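You operate a simulated robot arm through the tools that you are given. There is no shell and no other tool. Be economical: measure what you need, move in short steps, check, and stop when the job is done.

The job below is to be done with a simulated robot arm. You get a single attempt, and the scene is never put back.

TASK
Strap the palletised tank over the batten; ratchet till the marker shows green.
Fine: the batten lies across the tank's top, under the strap.

It is judged by the outcome, as a careful person would: the job done as asked, and still so three seconds after it is handed in. It fails if anything else is knocked over, pushed out of place, dropped, spilled or broken.

THE ROBOT
A 6-joint arm with a two-finger parallel gripper, fixed in place. Base frame: the origin is at the foot of the arm, x ahead of it, y to its left, z up. Units: mm, degrees, N and s.
With the tool pointing down near the work surface it reaches from about 460 to 880 mm from the base axis. Its first joint turns from -115.0 to 115.0 degrees. Payload 4.2 kg.
The tool frame sits at the grasp point between the pads (the TCP): z along the fingers, y along the line on which they close. The tips reach 23 mm beyond it. Largest opening 94 mm; finger width 38, thickness 10; the body of the gripper, 54 by 96 mm, starts 39 mm behind the TCP.
Orientation is that of the tool frame in the base frame, as [roll, pitch, yaw] about the fixed x, y, z axes, in that order (R = Rz(yaw) Ry(pitch) Rx(roll)). With the fingers straight down and closing along the base's y, the tool's x points along the base's -x, its y along +y and its z along -z.

THE INTERFACE
- The arm moves only by the tool drive_tool. Its arguments are lists of equal length, an entry for each row: "delta_pos": the shift along the tool's x, y, z in mm, a list of three; "delta_rot": the turn, a rotation vector about the tool's x, y, z in degrees, a list of three. In form: {"delta_pos": [[dx, dy, dz], ...], "delta_rot": [[ax, ay, az], ...]}. A call has 1 to 10 rows; each row is the pose to reach, as a shift and turn from the pose commanded when the call began, along the tool's axes at that moment. "grip" is the gripper command, from -1 (fully open) to 1 (shut), values between in proportion, set as the call begins (left out, the last holds). Rows are played at 5 a second. More than 50 mm and 8.6 degrees between two rows, or a gripper value outside its range, and nothing of the call is played. Where a pose cannot be reached the arm comes as near as it can. A force on the tool above 80 N (or 10 N above the force at the start of the call, whichever is more), or a blocked arm, ends the call early, and 0.2 s more pass. Each finger travels about 108 mm/s and halts on what it meets, pressing with about 34 N; the grip force reading is that of the motor and also rises with nothing between the fingers. The clock runs only during rows and for 0.2 s after the last one: add rows that repeat a pose to give the fingers time. The reply holds the time, the measured pose of the TCP, the force on the tool along the base axes, the opening and the grip force, in the units named above and with some noise.
- Cameras (640 x 400 px; columns grow to the right, rows downward): "scene" is fixed at [50.9, 500.1, 1398.3]; the picture's right is [-0.62, -0.79, 0.00], its down [-0.33, 0.26, -0.91] and it looks along [0.71, -0.56, -0.42] (base axes); focal length 310 px, centre (320, 200). "wrist" rides on the gripper at [86, 16, -74] in the tool frame; the picture's right is [-0.18, 0.98, 0.00], its down [-0.58, -0.11, -0.81] and it looks along [-0.79, -0.15, 0.59] (tool axes); focal length 243 px, centre (320, 200). There is no depth. A picture from a camera that has moved, and an enlarged one, comes with that camera's place and axes in the base frame and with its lens.
- grab_frame(camera): a new picture of that camera. The clock stands still meanwhile.
- slide_trunk(by): slides the trunk up (or, below 0, down) by that many mm; the arm rides with it, the base frame stays. It gives what a move gives, with no picture.
- zoom(camera, box): a new picture of the part [left, top, right, bottom] of that camera's present view, enlarged. The clock stands still meanwhile.
- job_done(): hands the job in; it is judged then, once.

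Work in short steps. Places have to be worked out from the pictures, the camera data and where the tool is seen: move nearer, look again, correct. Check each grasp and each placing, and mend what went wrong. You have 120 turns and 68 pictures in all, those below and enlarged ones among them. Open the gripper and draw the arm clear of the work before you hand the job in, unless the task says otherwise; then end with one line.

The tools are called after "Emit:" by a JSON object that holds its "op" and its "data". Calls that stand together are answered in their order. drive_tool: Moves the arm, as the interface text tells. Its arguments: {"type":"object","properties":{"delta_pos":{"type":"array","items":{"type":"array","items":{"type":"number"}}},"delta_rot":{"type":"array","items":{"type":"array","items":{"type":"number"}}},"grip":{"type":"number"}},"required":["delta_pos","delta_rot"]} The other tools are called the same way: slide_trunk (by) slides the trunk up or down; grab_frame (camera) takes a picture; zoom (camera, box) takes an enlarged picture of a part of a camera's view; job_done () hands the job in.

At the start:

```text
time: 0.0
eef_pos: [502.3, 33.1, 1186.4]
tcp_rot: [-180.0, 0.0, -179.8]
wrist_force: [-0.6, 0.3, 0.4]
opening: 94.0
finger_force: 0.1
trunk travel left (down, up): [-775.0, 215.0]
```

scene: 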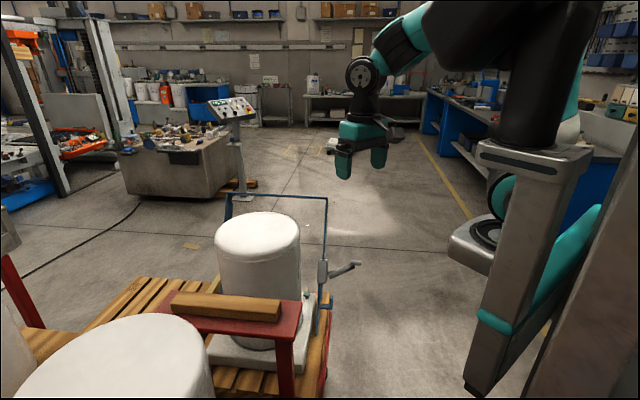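
wrist: 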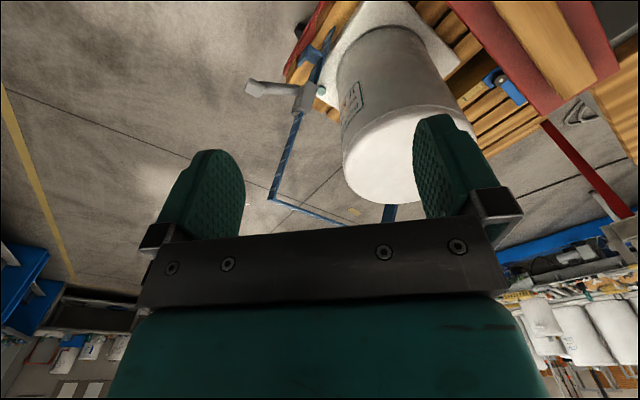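

The scene shows a tank on a pallet, a blue strap/frame behind it with a ratchet lever, and a wooden batten on a red stand. I'll zoom in for detail.

Emit:
{"op": "zoom", "data": {"camera": "scene", "box": [150, 180, 390, 330]}}

Emit:
{"op": "zoom", "data": {"camera": "scene", "box": [130, 260, 360, 400]}}

Emit:
{"op": "zoom", "data": {"camera": "wrist", "box": [240, 0, 640, 250]}}

```text
2.67 times, centred on (270, 255) of scene
camera zoom: at [50.9, 500.1, 1398.3], right [-0.62, -0.79, 0.0], down [-0.33, 0.26, -0.91], along [0.71, -0.56, -0.42], focal length 827 px, centre (453, 53)
```

zoom: 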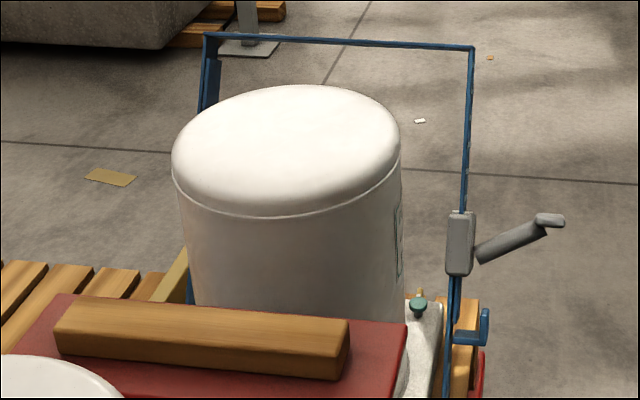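

```text
2.78 times, centred on (245, 330) of scene
camera zoom: at [50.9, 500.1, 1398.3], right [-0.62, -0.79, 0.0], down [-0.33, 0.26, -0.91], along [0.71, -0.56, -0.42], focal length 863 px, centre (529, -162)
```

zoom: 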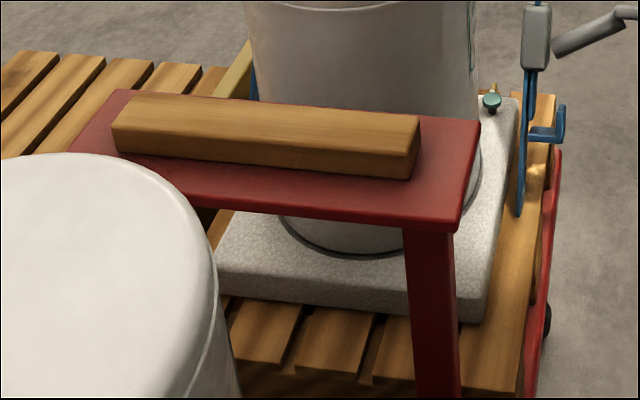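

```text
1.60 times, centred on (440, 125) of wrist
camera zoom: at [415.1, 50.5, 1261.0], right [0.18, 0.98, 0.0], down [0.58, -0.11, 0.81], along [0.79, -0.15, -0.59], focal length 388 px, centre (128, 320)
```

zoom: 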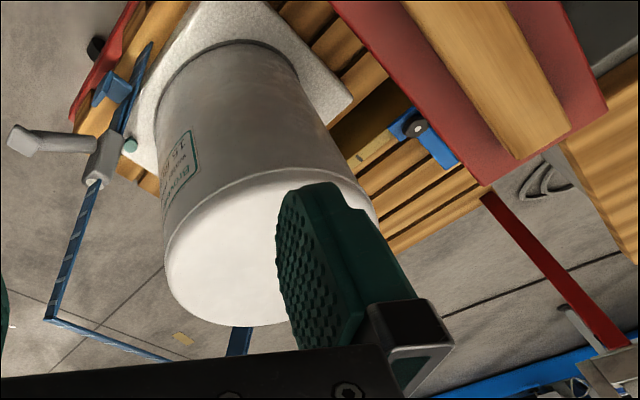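

From triangulating both views: the batten is on the red stand at about (606,332,877), 45° to the axes. The tank top centre is near (782,158,920). The blue bail's crossbar runs from about (823,-141,940) to (1085,123,940) and the ratchet is near (722,-43,725). I'll move in to look at the ratchet side.

Emit:
{"op": "drive_tool", "data": {"delta_pos": [[3, -19, 37], [6, -38, 73], [9, -57, 110], [12, -76, 146], [15, -95, 183], [18, -114, 219], [22, -133, 256]], "delta_rot": [[0, 0, 0], [0, 0, 0], [0, 0, 0], [0, 0, 0], [0, 0, 0], [0, 0, 0], [0, 0, 0]]}}

Emit:
{"op": "grab_frame", "data": {"camera": "wrist"}}

```text
time: 1.6
eef_pos: [481.7, -99.4, 932.5]
tcp_rot: [-179.9, 0.1, -179.9]
wrist_force: [-0.4, 0.7, 0.2]
opening: 93.9
finger_force: 0.0
out of reach, approached as far as the arm can: row 6
trunk travel left (down, up): [-775.0, 215.0]
```

```text
62 pictures are left
camera wrist: at [395.5, -83.5, 1006.6], right [0.18, 0.98, 0.0], down [0.58, -0.11, 0.81], along [0.79, -0.15, -0.59], focal length 243 px, centre (320, 200)
```

wrist: 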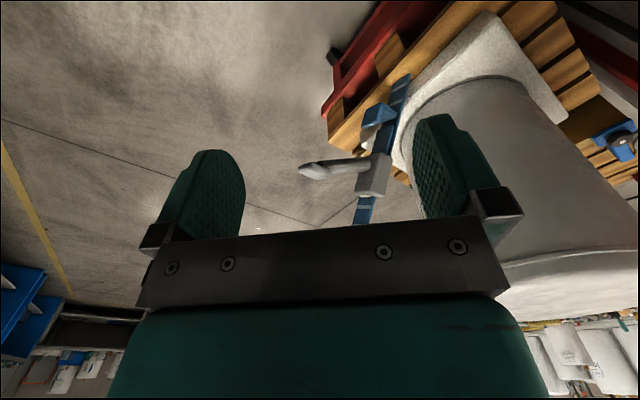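

Zooming in on the ratchet and the far bracket.

Emit:
{"op": "zoom", "data": {"camera": "wrist", "box": [290, 40, 450, 240]}}

Emit:
{"op": "zoom", "data": {"camera": "wrist", "box": [540, 80, 640, 180]}}

```text
2.00 times, centred on (370, 140) of wrist
camera zoom: at [395.5, -83.5, 1006.6], right [0.18, 0.98, 0.0], down [0.58, -0.11, 0.81], along [0.79, -0.15, -0.59], focal length 485 px, centre (220, 320)
```

zoom: 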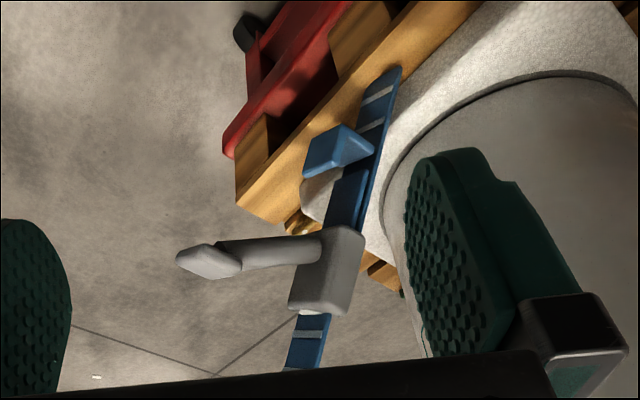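

```text
4.00 times, centred on (590, 130) of wrist
camera zoom: at [395.5, -83.5, 1006.6], right [0.18, 0.98, 0.0], down [0.58, -0.11, 0.81], along [0.79, -0.15, -0.59], focal length 970 px, centre (-760, 480)
```

zoom: 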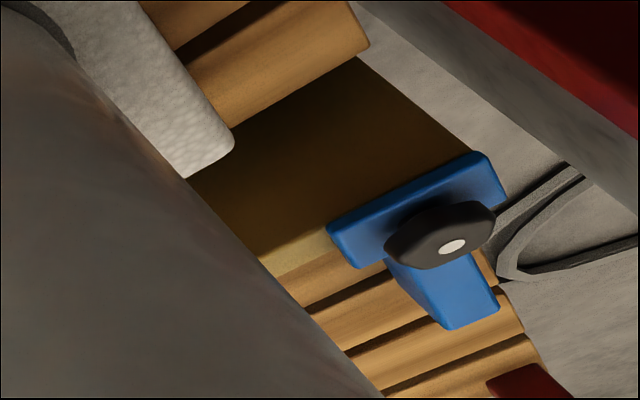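

The far bracket carries a black knob with a white dot; the ratchet's outer faces are not yet visible. I'll yaw 45° to look along the pallet axis at the ratchet from outside.

Emit:
{"op": "drive_tool", "data": {"delta_pos": [[-16, -17, 14], [-32, -34, 28], [-49, -51, 41], [-65, -68, 55], [-82, -85, 68], [-98, -101, 82]], "delta_rot": [[0, 0, -7.5], [0, 0, -15], [0, 0, -22.5], [0, 0, -30], [0, 0, -37.5], [0, 0, -45]]}}

Emit:
{"op": "grab_frame", "data": {"camera": "wrist"}}

Emit:
{"op": "grab_frame", "data": {"camera": "scene"}}

```text
time: 3.0
eef_pos: [577.8, -200.0, 849.3]
tcp_rot: [180.0, 0.0, -134.8]
wrist_force: [-1.0, -0.1, -0.2]
opening: 94.2
finger_force: 0.2
trunk travel left (down, up): [-775.0, 215.0]
```

```text
59 pictures are left
camera wrist: at [505.5, -248.8, 924.2], right [-0.57, 0.82, 0.0], down [0.49, 0.34, 0.81], along [0.66, 0.46, -0.59], focal length 243 px, centre (320, 200)
```

wrist: 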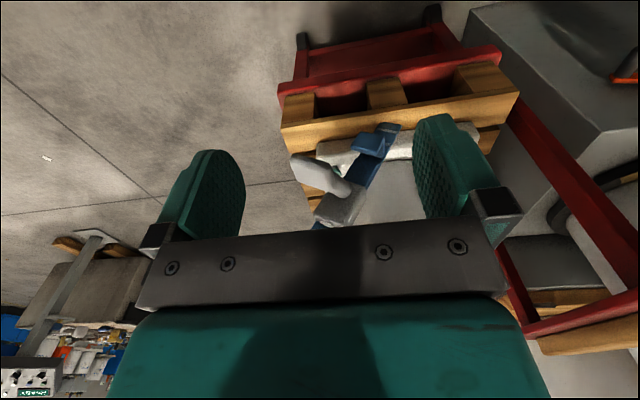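

```text
58 pictures are left
```

scene: 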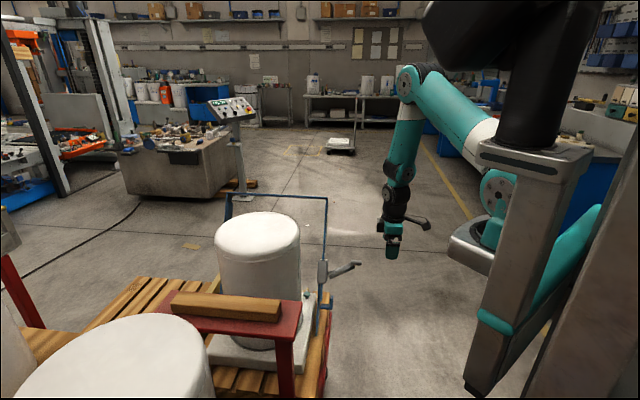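

Emit:
{"op": "zoom", "data": {"camera": "wrist", "box": [270, 80, 430, 240]}}

Emit:
{"op": "zoom", "data": {"camera": "scene", "box": [280, 240, 380, 320]}}

```text
2.50 times, centred on (350, 160) of wrist
camera zoom: at [505.5, -248.8, 924.2], right [-0.57, 0.82, 0.0], down [0.49, 0.34, 0.81], along [0.66, 0.46, -0.59], focal length 606 px, centre (245, 300)
```

zoom: 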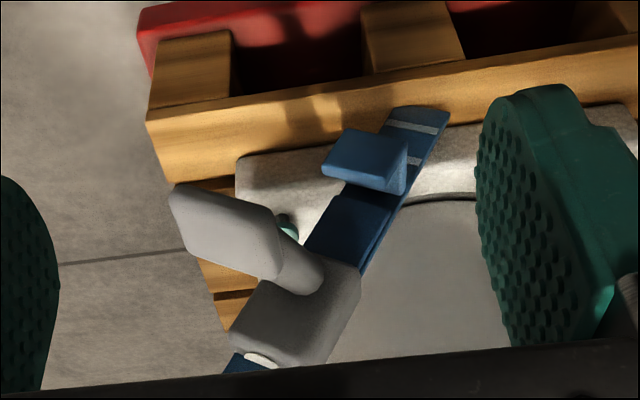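

```text
5.00 times, centred on (330, 280) of scene
camera zoom: at [50.9, 500.1, 1398.3], right [-0.62, -0.79, 0.0], down [-0.33, 0.26, -0.91], along [0.71, -0.56, -0.42], focal length 1551 px, centre (270, -200)
```

zoom: 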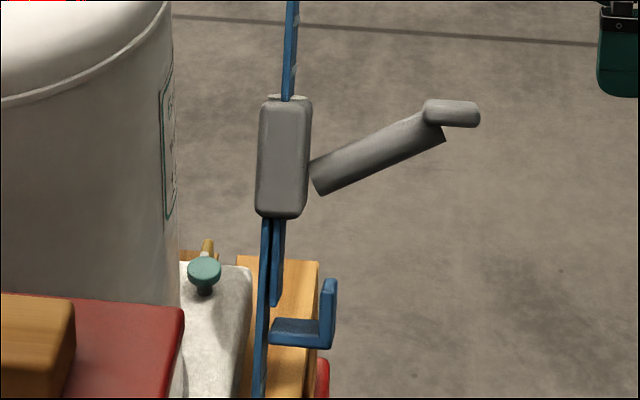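

The marker seems to be the white tab at the ratchet box's upper end (to become green). The tool's yaw already matches the batten (closing across its width), so I'll rise and go over to the batten first.

Emit:
{"op": "drive_tool", "data": {"delta_pos": [[0, 0, -46], [0, 0, -92], [0, 0, -138], [0, 0, -184], [0, 0, -230], [-33, 30, -230], [-66, 59, -230], [-99, 89, -230], [-132, 118, -230], [-165, 148, -230]], "delta_rot": [[0, 0, 0], [0, 0, 0], [0, 0, 0], [0, 0, 0], [0, 0, 0], [0, 0, 0], [0, 0, 0], [0, 0, 0], [0, 0, 0], [0, 0, 0]]}}

Emit:
{"op": "drive_tool", "data": {"delta_pos": [[-33, 30, 0], [-66, 60, 0], [-99, 89, 0], [-132, 119, 0], [-165, 149, 0], [-198, 178, 0], [-231, 208, 0]], "delta_rot": [[0, 0, 0], [0, 0, 0], [0, 0, 0], [0, 0, 0], [0, 0, 0], [0, 0, 0], [0, 0, 0]]}}

Emit:
{"op": "grab_frame", "data": {"camera": "wrist"}}

Emit:
{"op": "grab_frame", "data": {"camera": "scene"}}

```text
time: 5.2
eef_pos: [588.2, 22.8, 1077.6]
tcp_rot: [-179.9, 0.0, -134.9]
wrist_force: [0.4, -0.3, 0.7]
opening: 93.9
finger_force: 0.0
trunk travel left (down, up): [-775.0, 215.0]
```

```text
time: 6.8
eef_pos: [603.5, 330.4, 1077.6]
tcp_rot: [-180.0, 0.0, -134.9]
wrist_force: [-0.5, 0.4, 0.5]
opening: 94.1
finger_force: 0.1
trunk travel left (down, up): [-775.0, 215.0]
```

```text
55 pictures are left
camera wrist: at [531.6, 281.9, 1153.2], right [-0.57, 0.82, 0.0], down [0.49, 0.33, 0.81], along [0.67, 0.46, -0.59], focal length 243 px, centre (320, 200)
```

wrist: 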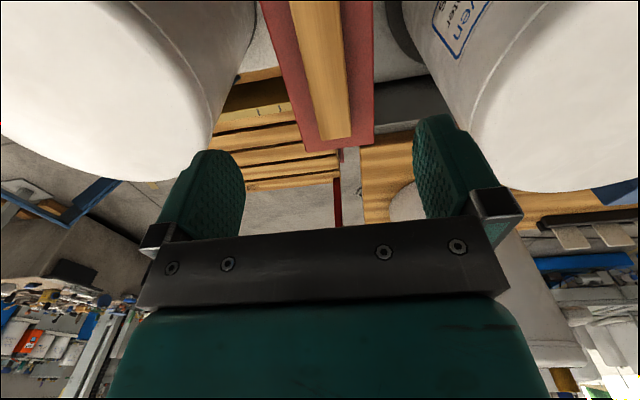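

```text
54 pictures are left
```

scene: 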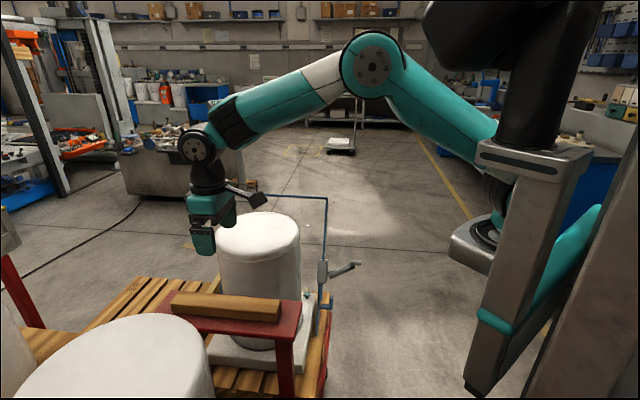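

Batten measured along e1=(0.707,0.707) at e2≈193, center e1≈668: I'm aligned to within ~8 mm. Descending to TCP z≈893 (tips ~5 mm over the stand).

Emit:
{"op": "drive_tool", "data": {"delta_pos": [[-8, 0, 40], [-8, 0, 80], [-8, 0, 120], [-8, 0, 155], [-8, 0, 184]], "delta_rot": [[0, 0, 0], [0, 0, 0], [0, 0, 0], [0, 0, 0], [0, 0, 0]]}}

Emit:
{"op": "zoom", "data": {"camera": "scene", "box": [150, 200, 330, 350]}}

Emit:
{"op": "grab_frame", "data": {"camera": "wrist"}}

```text
time: 8.0
eef_pos: [609.6, 337.1, 894.8]
tcp_rot: [179.9, 0.1, -134.9]
wrist_force: [-0.3, -0.8, -0.5]
opening: 93.9
finger_force: 0.1
trunk travel left (down, up): [-775.0, 215.0]
```

```text
2.67 times, centred on (240, 275) of scene
camera zoom: at [50.9, 500.1, 1398.3], right [-0.62, -0.79, 0.0], down [-0.33, 0.26, -0.91], along [0.71, -0.56, -0.42], focal length 827 px, centre (533, 0)
```

zoom: 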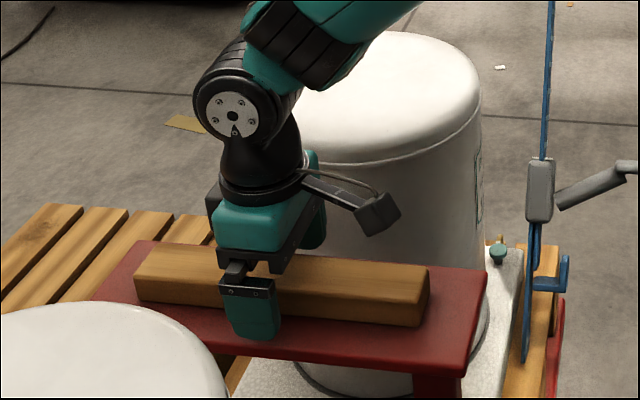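

```text
52 pictures are left
camera wrist: at [536.9, 287.1, 968.8], right [-0.57, 0.82, 0.0], down [0.49, 0.33, 0.81], along [0.67, 0.46, -0.59], focal length 243 px, centre (320, 200)
```

wrist: 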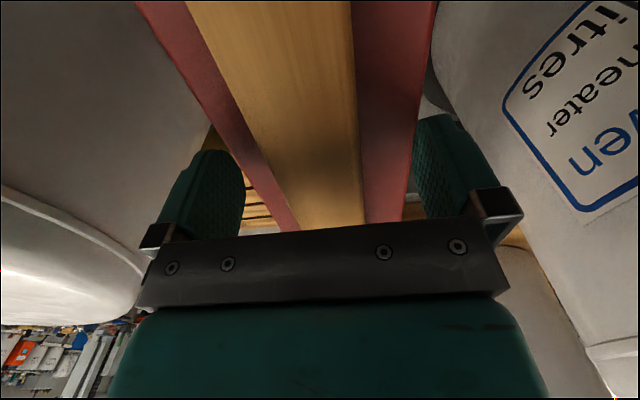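

The fingers straddle the batten centrally. Lower 3 mm and close.

Emit:
{"op": "drive_tool", "data": {"delta_pos": [[0, 0, 2], [0, 0, 3]], "delta_rot": [[0, 0, 0], [0, 0, 0]]}}

Emit:
{"op": "drive_tool", "data": {"delta_pos": [[0, 0, 0], [0, 0, 0], [0, 0, 0], [0, 0, 0]], "delta_rot": [[0, 0, 0], [0, 0, 0], [0, 0, 0], [0, 0, 0]], "grip": 1}}

Emit:
{"op": "drive_tool", "data": {"delta_pos": [[0, 0, -15], [0, 0, -40], [0, 0, -80], [0, 0, -120]], "delta_rot": [[0, 0, 0], [0, 0, 0], [0, 0, 0], [0, 0, 0]]}}

Emit:
{"op": "zoom", "data": {"camera": "scene", "box": [150, 150, 330, 300]}}

```text
time: 8.6
eef_pos: [610.2, 336.1, 891.7]
tcp_rot: [180.0, 0.0, -134.9]
wrist_force: [-0.6, 0.2, 0.7]
opening: 94.2
finger_force: 0.0
trunk travel left (down, up): [-775.0, 215.0]
```

```text
time: 9.6
eef_pos: [608.8, 336.5, 892.1]
tcp_rot: [-180.0, 0.0, -135.0]
wrist_force: [0.1, -0.4, 1.4]
opening: 43.6
finger_force: 33.9
trunk travel left (down, up): [-775.0, 215.0]
```

```text
time: 10.6
eef_pos: [610.0, 338.5, 1009.3]
tcp_rot: [-180.0, -0.1, -134.9]
wrist_force: [1.0, 0.4, -0.4]
opening: 0.0
finger_force: 34.0
trunk travel left (down, up): [-775.0, 215.0]
```

```text
2.67 times, centred on (240, 225) of scene
camera zoom: at [50.9, 500.1, 1398.3], right [-0.62, -0.79, 0.0], down [-0.33, 0.26, -0.91], along [0.71, -0.56, -0.42], focal length 827 px, centre (533, 133)
```

zoom: 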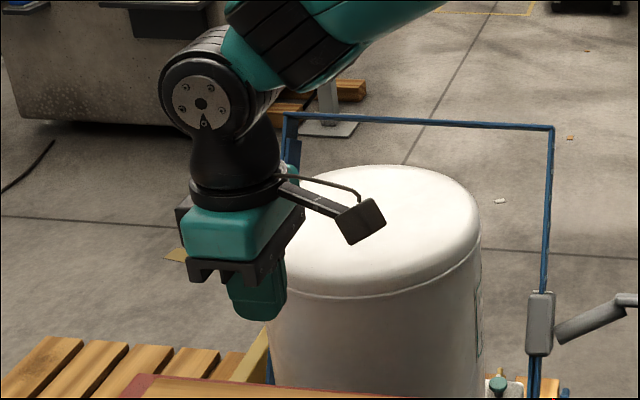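

The batten slipped out (opening 0). I'll check where it lies now.

Emit:
{"op": "drive_tool", "data": {"delta_pos": [[0, 0, 0], [0, 0, 0], [0, 0, 0], [0, 0, 0], [0, 0, 0]], "delta_rot": [[0, 0, 0], [0, 0, 0], [0, 0, 0], [0, 0, 0], [0, 0, 0]], "grip": -1}}

Emit:
{"op": "grab_frame", "data": {"camera": "wrist"}}

Emit:
{"op": "zoom", "data": {"camera": "scene", "box": [150, 250, 330, 362]}}

```text
time: 11.8
eef_pos: [609.8, 339.2, 1008.8]
tcp_rot: [-180.0, 0.0, -134.9]
wrist_force: [-0.1, 0.1, 0.8]
opening: 94.1
finger_force: 0.0
trunk travel left (down, up): [-775.0, 215.0]
```

```text
50 pictures are left
camera wrist: at [537.3, 289.9, 1083.5], right [-0.57, 0.82, 0.0], down [0.49, 0.34, 0.81], along [0.66, 0.46, -0.59], focal length 243 px, centre (320, 200)
```

wrist: 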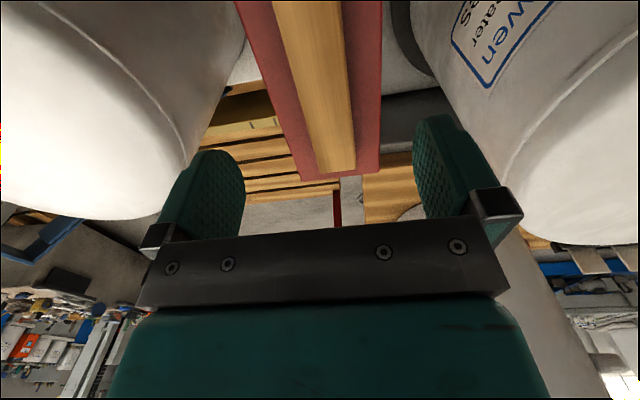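

```text
3.56 times, centred on (240, 306) of scene
camera zoom: at [50.9, 500.1, 1398.3], right [-0.62, -0.79, 0.0], down [-0.33, 0.26, -0.91], along [0.71, -0.56, -0.42], focal length 1103 px, centre (604, -177)
```

zoom: 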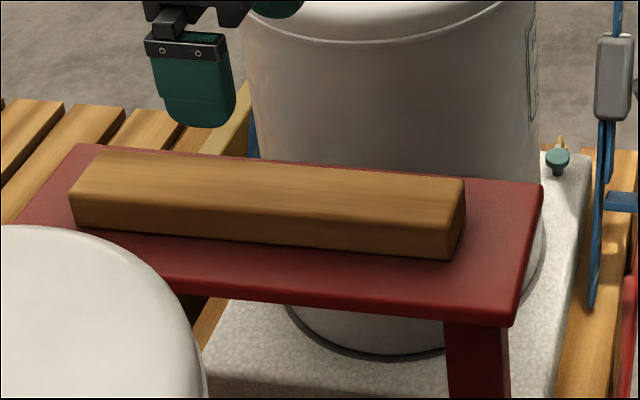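

The batten is still in place on the stand, top z≈890. I'll regrasp deeper, feeling for the stand's surface in small steps.

Emit:
{"op": "drive_tool", "data": {"delta_pos": [[0, 0, 40], [0, 0, 80], [0, 0, 110], [0, 0, 118], [0, 0, 118]], "delta_rot": [[0, 0, 0], [0, 0, 0], [0, 0, 0], [0, 0, 0], [0, 0, 0]]}}

Emit:
{"op": "drive_tool", "data": {"delta_pos": [[0, 0, 2], [0, 0, 2]], "delta_rot": [[0, 0, 0], [0, 0, 0]]}}

Emit:
{"op": "drive_tool", "data": {"delta_pos": [[0, 0, 2], [0, 0, 2]], "delta_rot": [[0, 0, 0], [0, 0, 0]]}}

Emit:
{"op": "zoom", "data": {"camera": "scene", "box": [180, 270, 270, 340]}}

```text
time: 13.0
eef_pos: [610.3, 337.2, 894.0]
tcp_rot: [-180.0, 0.0, -134.8]
wrist_force: [0.6, 0.3, 0.1]
opening: 94.0
finger_force: 0.1
trunk travel left (down, up): [-775.0, 215.0]
```

```text
time: 13.6
eef_pos: [609.6, 338.3, 890.9]
tcp_rot: [-179.9, 0.0, -134.9]
wrist_force: [0.0, 0.0, -0.4]
opening: 94.0
finger_force: 0.0
trunk travel left (down, up): [-775.0, 215.0]
```

```text
time: 14.2
eef_pos: [610.2, 337.1, 889.7]
tcp_rot: [-180.0, 0.0, -134.9]
wrist_force: [0.4, -0.2, 1.2]
opening: 93.8
finger_force: 0.0
trunk travel left (down, up): [-775.0, 215.0]
```

```text
5.71 times, centred on (225, 305) of scene
camera zoom: at [50.9, 500.1, 1398.3], right [-0.62, -0.79, 0.0], down [-0.33, 0.26, -0.91], along [0.71, -0.56, -0.42], focal length 1772 px, centre (863, -400)
```

zoom: 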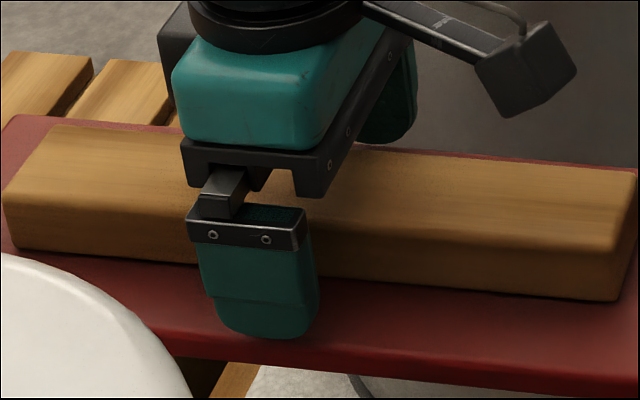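

No contact yet; continue down in small steps.

Emit:
{"op": "drive_tool", "data": {"delta_pos": [[0, 0, 2], [0, 0, 3]], "delta_rot": [[0, 0, 0], [0, 0, 0]]}}

Emit:
{"op": "drive_tool", "data": {"delta_pos": [[0, 0, 2], [0, 0, 2]], "delta_rot": [[0, 0, 0], [0, 0, 0]]}}

```text
time: 14.8
eef_pos: [610.5, 337.2, 886.6]
tcp_rot: [-180.0, 0.0, -134.9]
wrist_force: [0.2, -0.4, 0.1]
opening: 93.9
finger_force: 0.0
trunk travel left (down, up): [-775.0, 215.0]
```

```text
time: 15.4
eef_pos: [610.1, 337.5, 884.3]
tcp_rot: [180.0, 0.0, -134.9]
wrist_force: [0.4, -0.2, 0.7]
opening: 94.0
finger_force: 0.0
trunk travel left (down, up): [-775.0, 215.0]
```

Tips at ~861 with no contact; overlap is now most of the batten height. Close and lift slowly.

Emit:
{"op": "drive_tool", "data": {"delta_pos": [[0, 0, 0], [0, 0, 0], [0, 0, 0], [0, 0, 0], [0, 0, 0]], "delta_rot": [[0, 0, 0], [0, 0, 0], [0, 0, 0], [0, 0, 0], [0, 0, 0]], "grip": 1}}

Emit:
{"op": "drive_tool", "data": {"delta_pos": [[0, 0, -2], [0, 0, -5], [0, 0, -9], [0, 0, -14], [0, 0, -20]], "delta_rot": [[0, 0, 0], [0, 0, 0], [0, 0, 0], [0, 0, 0], [0, 0, 0]]}}

Emit:
{"op": "zoom", "data": {"camera": "scene", "box": [150, 250, 330, 362]}}

```text
time: 16.6
eef_pos: [610.4, 337.1, 884.0]
tcp_rot: [180.0, 0.0, -134.8]
wrist_force: [0.2, -0.2, -0.4]
opening: 43.7
finger_force: 34.2
trunk travel left (down, up): [-775.0, 215.0]
```

```text
time: 17.8
eef_pos: [612.3, 338.1, 904.6]
tcp_rot: [180.0, 0.1, -134.9]
wrist_force: [0.2, -1.2, -1.2]
opening: 43.5
finger_force: 34.1
trunk travel left (down, up): [-775.0, 215.0]
```

```text
3.56 times, centred on (240, 306) of scene
camera zoom: at [50.9, 500.1, 1398.3], right [-0.62, -0.79, 0.0], down [-0.33, 0.26, -0.91], along [0.71, -0.56, -0.42], focal length 1103 px, centre (604, -177)
```

zoom: 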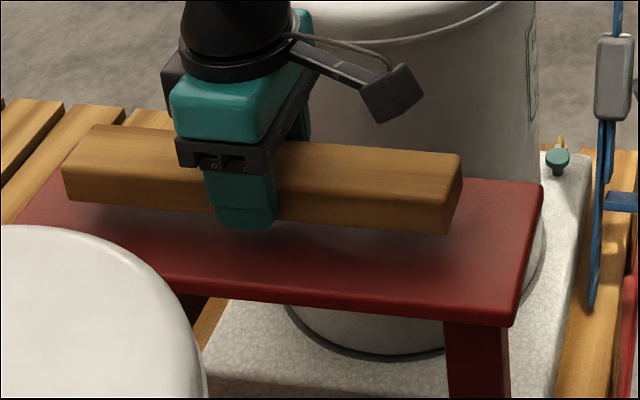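

Held level. Raise and carry it over the tank (≈ +248 mm along e2 = tool −y).

Emit:
{"op": "drive_tool", "data": {"delta_pos": [[0, 0, -30], [0, 0, -60], [0, 0, -95], [0, 0, -130], [0, -30, -130], [0, -60, -130], [0, -90, -130], [0, -120, -130], [0, -150, -130], [0, -180, -130]], "delta_rot": [[0, 0, 0], [0, 0, 0], [0, 0, 0], [0, 0, 0], [0, 0, 0], [0, 0, 0], [0, 0, 0], [0, 0, 0], [0, 0, 0], [0, 0, 0]]}}

Emit:
{"op": "drive_tool", "data": {"delta_pos": [[0, -30, 0], [0, -60, 0], [0, -66, 0], [0, -66, 0]], "delta_rot": [[0, 0, 0], [0, 0, 0], [0, 0, 0], [0, 0, 0]]}}

Emit:
{"op": "zoom", "data": {"camera": "scene", "box": [160, 120, 360, 320]}}

Emit:
{"op": "grab_frame", "data": {"camera": "wrist"}}

```text
time: 20.0
eef_pos: [738.9, 208.0, 1034.3]
tcp_rot: [-180.0, 0.0, -134.9]
wrist_force: [-0.3, -0.9, -2.0]
opening: 43.6
finger_force: 33.9
trunk travel left (down, up): [-775.0, 215.0]
```

```text
time: 21.0
eef_pos: [785.6, 163.4, 1035.9]
tcp_rot: [179.9, 0.0, -135.0]
wrist_force: [0.2, 0.6, -1.4]
opening: 43.5
finger_force: 34.2
trunk travel left (down, up): [-775.0, 215.0]
```

```text
2.00 times, centred on (260, 220) of scene
camera zoom: at [50.9, 500.1, 1398.3], right [-0.62, -0.79, 0.0], down [-0.33, 0.26, -0.91], along [0.71, -0.56, -0.42], focal length 620 px, centre (440, 160)
```

zoom: 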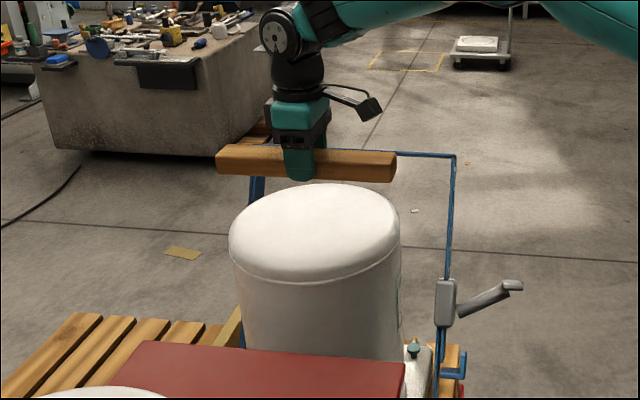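

```text
45 pictures are left
camera wrist: at [712.8, 113.6, 1110.3], right [-0.57, 0.82, 0.0], down [0.49, 0.34, 0.81], along [0.66, 0.46, -0.59], focal length 243 px, centre (320, 200)
```

wrist: 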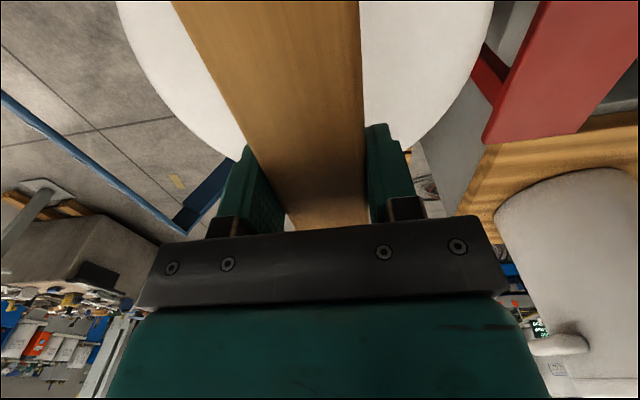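

Batten is centred on the tank to a few mm (shift −5 mm along e1). Lower to near the top and check.

Emit:
{"op": "drive_tool", "data": {"delta_pos": [[5, 0, 25], [5, 0, 50], [5, 0, 70], [5, 0, 80]], "delta_rot": [[0, 0, 0], [0, 0, 0], [0, 0, 0], [0, 0, 0]]}}

Emit:
{"op": "zoom", "data": {"camera": "scene", "box": [200, 170, 320, 270]}}

```text
time: 22.0
eef_pos: [781.5, 161.0, 954.5]
tcp_rot: [-180.0, 0.1, -134.9]
wrist_force: [-0.4, 0.8, -1.6]
opening: 43.7
finger_force: 33.9
trunk travel left (down, up): [-775.0, 215.0]
```

```text
4.00 times, centred on (260, 220) of scene
camera zoom: at [50.9, 500.1, 1398.3], right [-0.62, -0.79, 0.0], down [-0.33, 0.26, -0.91], along [0.71, -0.56, -0.42], focal length 1241 px, centre (560, 120)
```

zoom: 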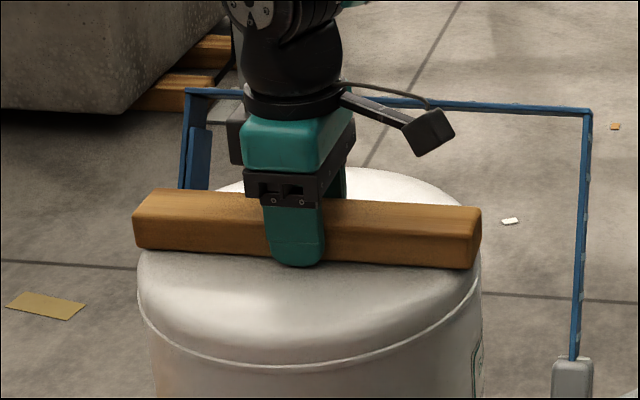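

Nearly down. Lower in small steps watching the force.

Emit:
{"op": "drive_tool", "data": {"delta_pos": [[0, 0, 3], [0, 0, 6]], "delta_rot": [[0, 0, 0], [0, 0, 0]]}}

Emit:
{"op": "drive_tool", "data": {"delta_pos": [[0, 0, 2], [0, 0, 4]], "delta_rot": [[0, 0, 0], [0, 0, 0]]}}

Emit:
{"op": "drive_tool", "data": {"delta_pos": [[0, 0, 2], [0, 0, 3]], "delta_rot": [[0, 0, 0], [0, 0, 0]]}}

```text
time: 22.6
eef_pos: [782.1, 161.5, 954.8]
tcp_rot: [-179.8, 0.5, -134.9]
wrist_force: [-4.9, -1.1, 33.6]
opening: 43.7
finger_force: 33.6
trunk travel left (down, up): [-775.0, 215.0]
```

```text
time: 23.2
eef_pos: [781.3, 161.2, 952.9]
tcp_rot: [-179.6, 0.6, -134.9]
wrist_force: [-7.1, -5.6, 64.6]
opening: 43.6
finger_force: 34.0
trunk travel left (down, up): [-775.0, 215.0]
```

```text
time: 23.8
eef_pos: [784.2, 160.3, 954.0]
tcp_rot: [-179.8, 0.9, -134.8]
wrist_force: [-14.1, -8.0, 29.8]
opening: 43.8
finger_force: 33.9
trunk travel left (down, up): [-775.0, 215.0]
stopped in row 2: the force on the tool passed its limit (the readings are from after the stop); the commanded pose is now the measured one
```

It's in contact (top ≈ z 932). Ease off slightly, restore attitude and look before releasing.

Emit:
{"op": "drive_tool", "data": {"delta_pos": [[0, 0, -1], [0, 0, -1]], "delta_rot": [[0, 0, 0], [0, 0, 0]]}}

Emit:
{"op": "zoom", "data": {"camera": "scene", "box": [200, 170, 320, 270]}}

```text
time: 24.4
eef_pos: [783.5, 161.6, 952.6]
tcp_rot: [-179.6, 0.7, -135.0]
wrist_force: [-10.5, -7.6, 30.9]
opening: 43.8
finger_force: 34.0
trunk travel left (down, up): [-775.0, 215.0]
```

```text
4.00 times, centred on (260, 220) of scene
camera zoom: at [50.9, 500.1, 1398.3], right [-0.62, -0.79, 0.0], down [-0.33, 0.26, -0.91], along [0.71, -0.56, -0.42], focal length 1241 px, centre (560, 120)
```

zoom: 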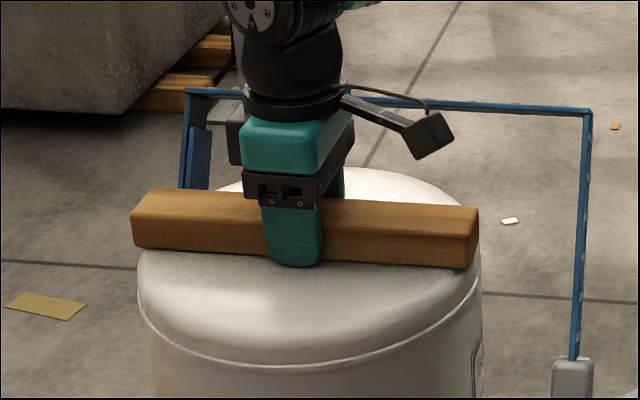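

Ease another 2 mm, then release.

Emit:
{"op": "drive_tool", "data": {"delta_pos": [[0, 0, -1], [0, 0, -2]], "delta_rot": [[0, 0, 0], [0, 0, 0]]}}

Emit:
{"op": "drive_tool", "data": {"delta_pos": [[0, 0, 0], [0, 0, 0], [0, 0, 0]], "delta_rot": [[0, 0, 0], [0, 0, 0], [0, 0, 0]], "grip": -1}}

Emit:
{"op": "drive_tool", "data": {"delta_pos": [[0, 0, -15], [0, 0, -40], [0, 0, -80], [0, 0, -120]], "delta_rot": [[0, 0, 0], [0, 0, 0], [0, 0, 0], [0, 0, 0]]}}

Emit:
{"op": "zoom", "data": {"camera": "scene", "box": [180, 140, 380, 320]}}

```text
time: 25.0
eef_pos: [784.0, 161.3, 953.2]
tcp_rot: [-179.7, 0.7, -135.0]
wrist_force: [-9.6, -5.6, 20.8]
opening: 43.6
finger_force: 34.0
trunk travel left (down, up): [-775.0, 215.0]
```

```text
time: 25.8
eef_pos: [784.7, 161.5, 953.7]
tcp_rot: [-179.7, 0.8, -134.9]
wrist_force: [4.6, -6.1, 13.6]
opening: 90.8
finger_force: 0.1
trunk travel left (down, up): [-775.0, 215.0]
```

```text
time: 26.8
eef_pos: [782.4, 162.7, 1074.0]
tcp_rot: [-179.8, 0.5, -134.9]
wrist_force: [0.4, 0.6, -0.9]
opening: 94.0
finger_force: 0.0
trunk travel left (down, up): [-775.0, 215.0]
```

```text
2.22 times, centred on (280, 230) of scene
camera zoom: at [50.9, 500.1, 1398.3], right [-0.62, -0.79, 0.0], down [-0.33, 0.26, -0.91], along [0.71, -0.56, -0.42], focal length 689 px, centre (409, 133)
```

zoom: 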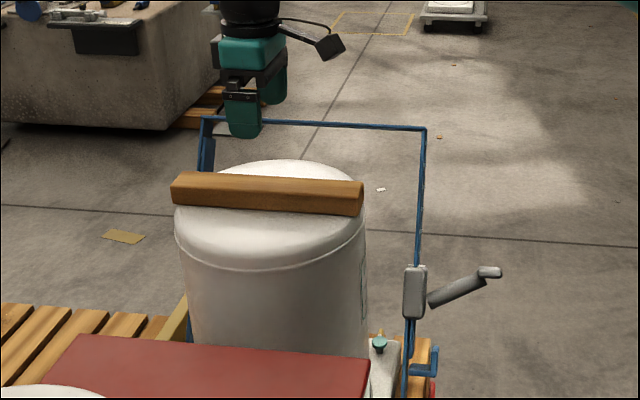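

Batten rests across the tank. Next the bail: I plan to cage its crossbar near the ratchet-side corner with vertical fingers and swing it up. Moving to hover above that corner at about (839,-125).

Emit:
{"op": "drive_tool", "data": {"delta_pos": [[23, -35, 0], [46, -70, 0], [70, -105, 0], [93, -140, 0], [117, -175, 0], [140, -210, 0], [163, -244, 0]], "delta_rot": [[0, 0, 0], [0, 0, 0], [0, 0, 0], [0, 0, 0], [0, 0, 0], [0, 0, 0], [0, 0, 0]]}}

Emit:
{"op": "grab_frame", "data": {"camera": "wrist"}}

Emit:
{"op": "grab_frame", "data": {"camera": "scene"}}

```text
time: 28.4
eef_pos: [841.2, -127.5, 1073.5]
tcp_rot: [-179.6, 0.6, -134.7]
wrist_force: [-0.8, -0.2, -0.1]
opening: 94.1
finger_force: 0.1
trunk travel left (down, up): [-775.0, 215.0]
```

```text
41 pictures are left
camera wrist: at [768.1, -177.9, 1147.1], right [-0.57, 0.82, 0.0], down [0.48, 0.33, 0.81], along [0.67, 0.46, -0.58], focal length 243 px, centre (320, 200)
```

wrist: 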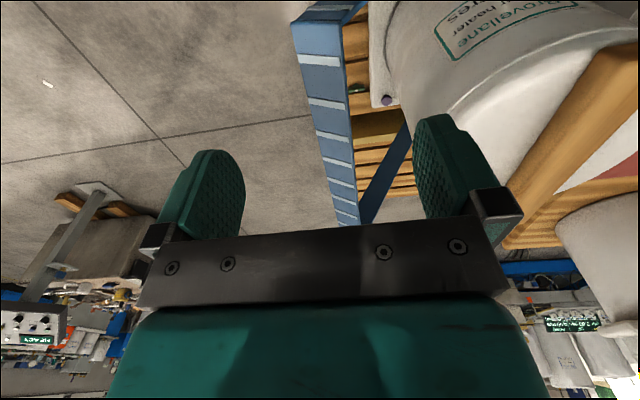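

```text
40 pictures are left
```

scene: 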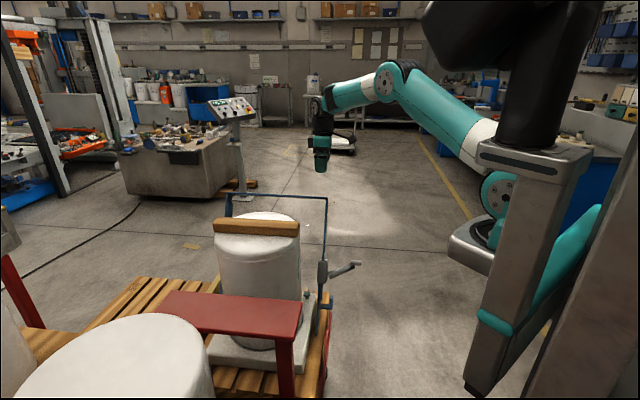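

Corner confirmed at e1≈481, e2≈682, z≈940, band ~36 mm wide. Shift 12 mm inward, set opening ~60 mm, and lower to cage the crossbar.

Emit:
{"op": "drive_tool", "data": {"delta_pos": [[-12, 2, 35], [-12, 2, 70], [-12, 2, 100], [-12, 2, 120], [-12, 2, 135]], "delta_rot": [[0, 0, 0], [0, 0, 0], [0, 0, 0], [0, 0, 0], [0, 0, 0]], "grip": -0.28}}

Emit:
{"op": "grab_frame", "data": {"camera": "wrist"}}

Emit:
{"op": "zoom", "data": {"camera": "scene", "box": [200, 140, 380, 320]}}

```text
time: 29.6
eef_pos: [849.3, -116.9, 937.0]
tcp_rot: [-179.7, 0.6, -134.9]
wrist_force: [-0.4, 0.6, -0.2]
opening: 60.2
finger_force: 0.0
trunk travel left (down, up): [-775.0, 215.0]
```

```text
39 pictures are left
camera wrist: at [776.5, -166.8, 1010.6], right [-0.57, 0.82, 0.0], down [0.48, 0.33, 0.81], along [0.67, 0.46, -0.58], focal length 243 px, centre (320, 200)
```

wrist: 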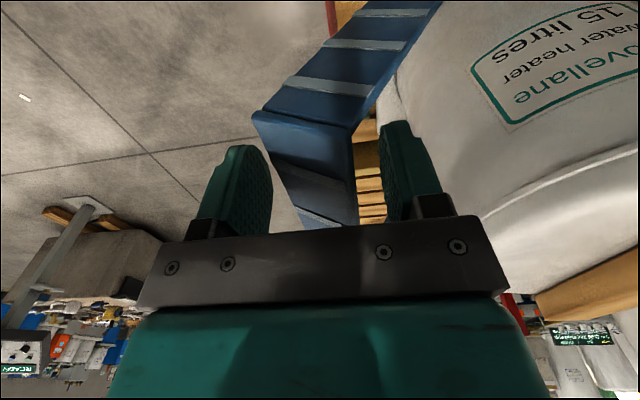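

```text
2.22 times, centred on (290, 230) of scene
camera zoom: at [50.9, 500.1, 1398.3], right [-0.62, -0.79, 0.0], down [-0.33, 0.26, -0.91], along [0.71, -0.56, -0.42], focal length 689 px, centre (387, 133)
```

zoom: 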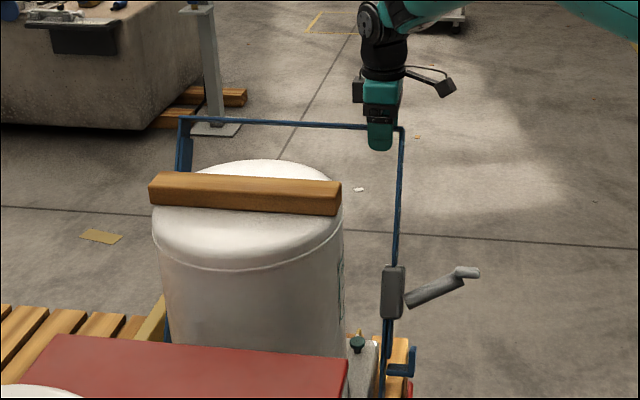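

Caged properly. Small test swing first to see how the bail responds.

Emit:
{"op": "drive_tool", "data": {"delta_pos": [[0, 14, -7], [0, 27, -14], [0, 41, -21], [0, 41, -21]], "delta_rot": [[0, 0, 0], [0, 0, 0], [0, 0, 0], [0, 0, 0]]}}

Emit:
{"op": "zoom", "data": {"camera": "scene", "box": [200, 140, 380, 320]}}

```text
time: 30.6
eef_pos: [819.3, -86.4, 957.6]
tcp_rot: [-179.8, 0.7, -134.9]
wrist_force: [0.2, -0.6, 0.0]
opening: 60.7
finger_force: 0.2
trunk travel left (down, up): [-775.0, 215.0]
```

```text
2.22 times, centred on (290, 230) of scene
camera zoom: at [50.9, 500.1, 1398.3], right [-0.62, -0.79, 0.0], down [-0.33, 0.26, -0.91], along [0.71, -0.56, -0.42], focal length 689 px, centre (387, 133)
```

zoom: 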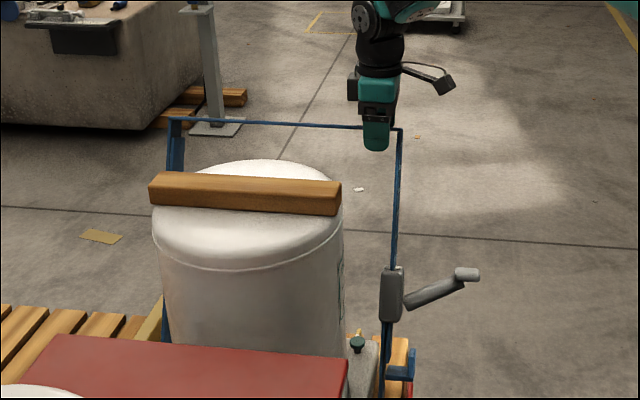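

It follows freely. Continue the arc toward upright.

Emit:
{"op": "drive_tool", "data": {"delta_pos": [[0, 20, -9], [0, 40, -17], [0, 60, -23], [0, 80, -29], [0, 100, -33], [0, 120, -37], [0, 140, -40], [0, 160, -42], [0, 178, -43], [0, 178, -43]], "delta_rot": [[0, 0, 0], [0, 0, 0], [0, 0, 0], [0, 0, 0], [0, 0, 0], [0, 0, 0], [0, 0, 0], [0, 0, 0], [0, 0, 0], [0, 0, 0]]}}

Emit:
{"op": "grab_frame", "data": {"camera": "wrist"}}

Emit:
{"op": "zoom", "data": {"camera": "scene", "box": [200, 140, 380, 320]}}

```text
time: 32.8
eef_pos: [694.5, 39.2, 1001.5]
tcp_rot: [-179.8, 0.6, -134.8]
wrist_force: [-0.4, -0.6, 0.1]
opening: 60.2
finger_force: 0.2
trunk travel left (down, up): [-775.0, 215.0]
```

```text
36 pictures are left
camera wrist: at [620.5, -10.8, 1074.6], right [-0.57, 0.82, 0.0], down [0.48, 0.33, 0.81], along [0.67, 0.46, -0.58], focal length 243 px, centre (320, 200)
```

wrist: 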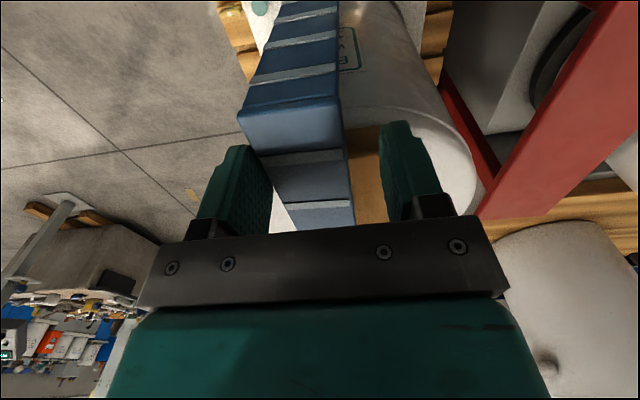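

```text
2.22 times, centred on (290, 230) of scene
camera zoom: at [50.9, 500.1, 1398.3], right [-0.62, -0.79, 0.0], down [-0.33, 0.26, -0.91], along [0.71, -0.56, -0.42], focal length 689 px, centre (387, 133)
```

zoom: 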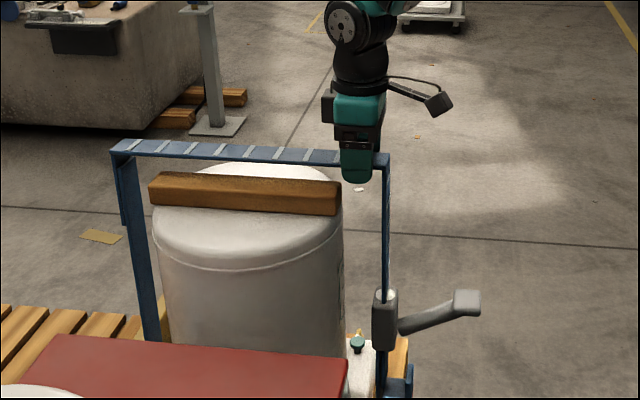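

Following well; bail is a few degrees short of upright. Push the last ~28 mm and inspect.

Emit:
{"op": "drive_tool", "data": {"delta_pos": [[0, 10, -1], [0, 20, -1], [0, 28, -1], [0, 28, -1]], "delta_rot": [[0, 0, 0], [0, 0, 0], [0, 0, 0], [0, 0, 0]]}}

Emit:
{"op": "grab_frame", "data": {"camera": "wrist"}}

Emit:
{"op": "zoom", "data": {"camera": "scene", "box": [200, 170, 380, 350]}}

```text
time: 33.8
eef_pos: [674.6, 56.1, 1000.2]
tcp_rot: [-179.6, 0.8, -135.1]
wrist_force: [11.0, -10.2, -0.3]
opening: 66.7
finger_force: 7.1
trunk travel left (down, up): [-775.0, 215.0]
```

```text
34 pictures are left
camera wrist: at [601.7, 6.4, 1075.0], right [-0.56, 0.83, 0.0], down [0.48, 0.33, 0.82], along [0.67, 0.46, -0.58], focal length 243 px, centre (320, 200)
```

wrist: 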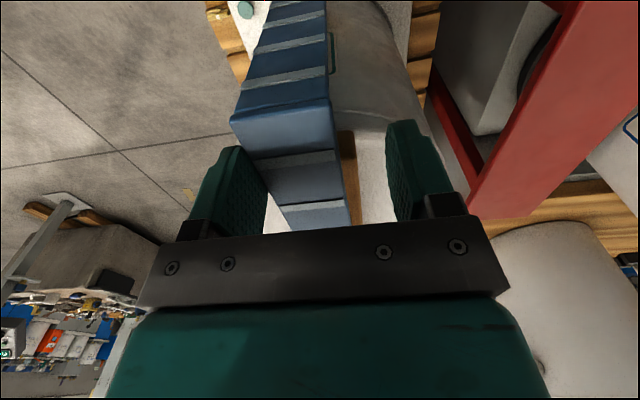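

```text
2.22 times, centred on (290, 260) of scene
camera zoom: at [50.9, 500.1, 1398.3], right [-0.62, -0.79, 0.0], down [-0.33, 0.26, -0.91], along [0.71, -0.56, -0.42], focal length 689 px, centre (387, 67)
```

zoom: 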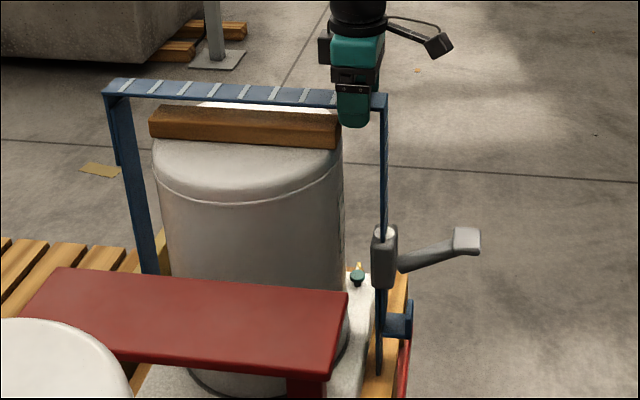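

A reaction of ~15 N against −e2 indicates the bail met its upright stop. Back off 8 mm to unload, then look whether it stays.

Emit:
{"op": "drive_tool", "data": {"delta_pos": [[0, -5, 0], [0, -10, 0], [0, -10, -20], [0, -10, -50], [0, -10, -80], [0, -10, -80]], "delta_rot": [[0, 0, 0], [0, 0, 0], [0, 0, 0], [0, 0, 0], [0, 0, 0], [0, 0, 0]]}}

Emit:
{"op": "grab_frame", "data": {"camera": "wrist"}}

Emit:
{"op": "zoom", "data": {"camera": "scene", "box": [200, 170, 380, 350]}}

```text
time: 35.2
eef_pos: [679.6, 50.1, 1081.5]
tcp_rot: [-179.7, 0.8, -134.8]
wrist_force: [-1.2, 0.2, -0.2]
opening: 60.0
finger_force: 0.0
trunk travel left (down, up): [-775.0, 215.0]
```

```text
32 pictures are left
camera wrist: at [607.3, 0.2, 1154.6], right [-0.57, 0.82, 0.0], down [0.48, 0.33, 0.81], along [0.67, 0.46, -0.58], focal length 243 px, centre (320, 200)
```

wrist: 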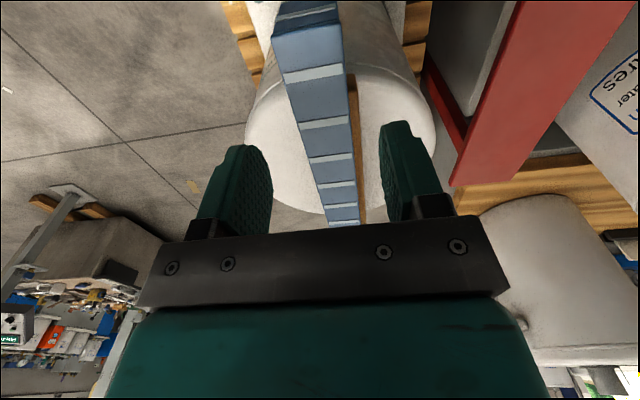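

```text
2.22 times, centred on (290, 260) of scene
camera zoom: at [50.9, 500.1, 1398.3], right [-0.62, -0.79, 0.0], down [-0.33, 0.26, -0.91], along [0.71, -0.56, -0.42], focal length 689 px, centre (387, 67)
```

zoom: 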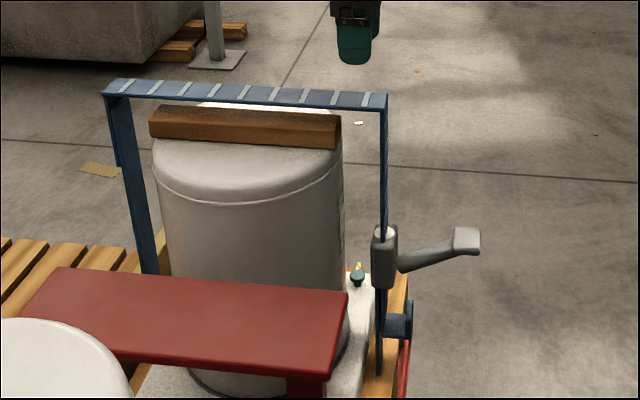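

The bail stays upright, with the strap centre (e2≈447) directly over the batten (e2≈442). Now to the ratchet handle: its tab should be near (577,-56,784). Moving above it for a look.

Emit:
{"op": "drive_tool", "data": {"delta_pos": [[40, 0, 0], [80, -1, 0], [120, -2, 0], [148, -2, 0], [148, -2, 45], [148, -2, 90], [148, -2, 135], [148, -2, 175]], "delta_rot": [[0, 0, 0], [0, 0, 0], [0, 0, 0], [0, 0, 0], [0, 0, 0], [0, 0, 0], [0, 0, 0], [0, 0, 0]]}}

Emit:
{"op": "grab_frame", "data": {"camera": "wrist"}}

Emit:
{"op": "zoom", "data": {"camera": "scene", "box": [280, 210, 380, 330]}}

```text
time: 37.0
eef_pos: [581.0, -54.4, 904.7]
tcp_rot: [-179.7, 0.8, -134.8]
wrist_force: [-0.5, 0.8, -0.7]
opening: 60.2
finger_force: 0.1
trunk travel left (down, up): [-775.0, 215.0]
```

```text
30 pictures are left
camera wrist: at [507.1, -104.2, 978.3], right [-0.57, 0.82, 0.0], down [0.48, 0.33, 0.81], along [0.67, 0.46, -0.58], focal length 243 px, centre (320, 200)
```

wrist: 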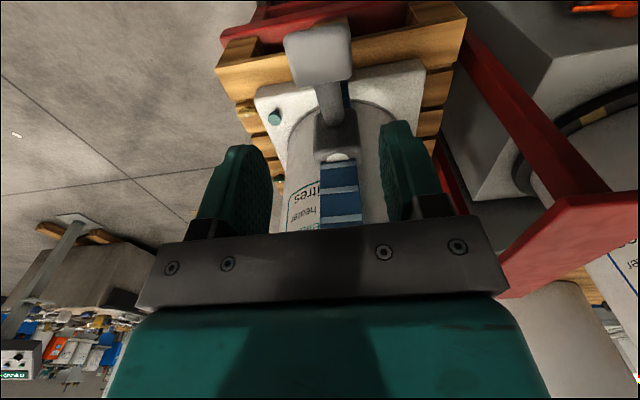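

```text
3.33 times, centred on (330, 270) of scene
camera zoom: at [50.9, 500.1, 1398.3], right [-0.62, -0.79, 0.0], down [-0.33, 0.26, -0.91], along [0.71, -0.56, -0.42], focal length 1034 px, centre (287, -33)
```

zoom: 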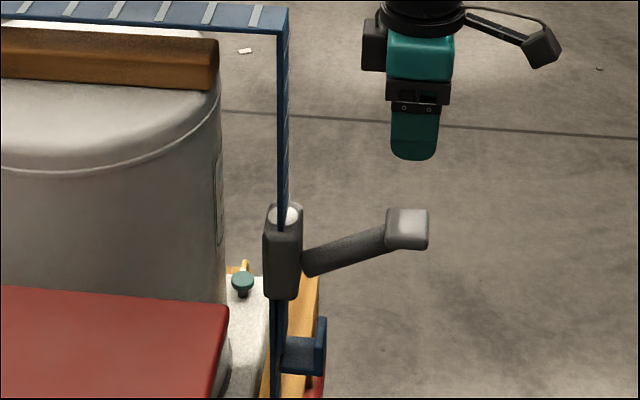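

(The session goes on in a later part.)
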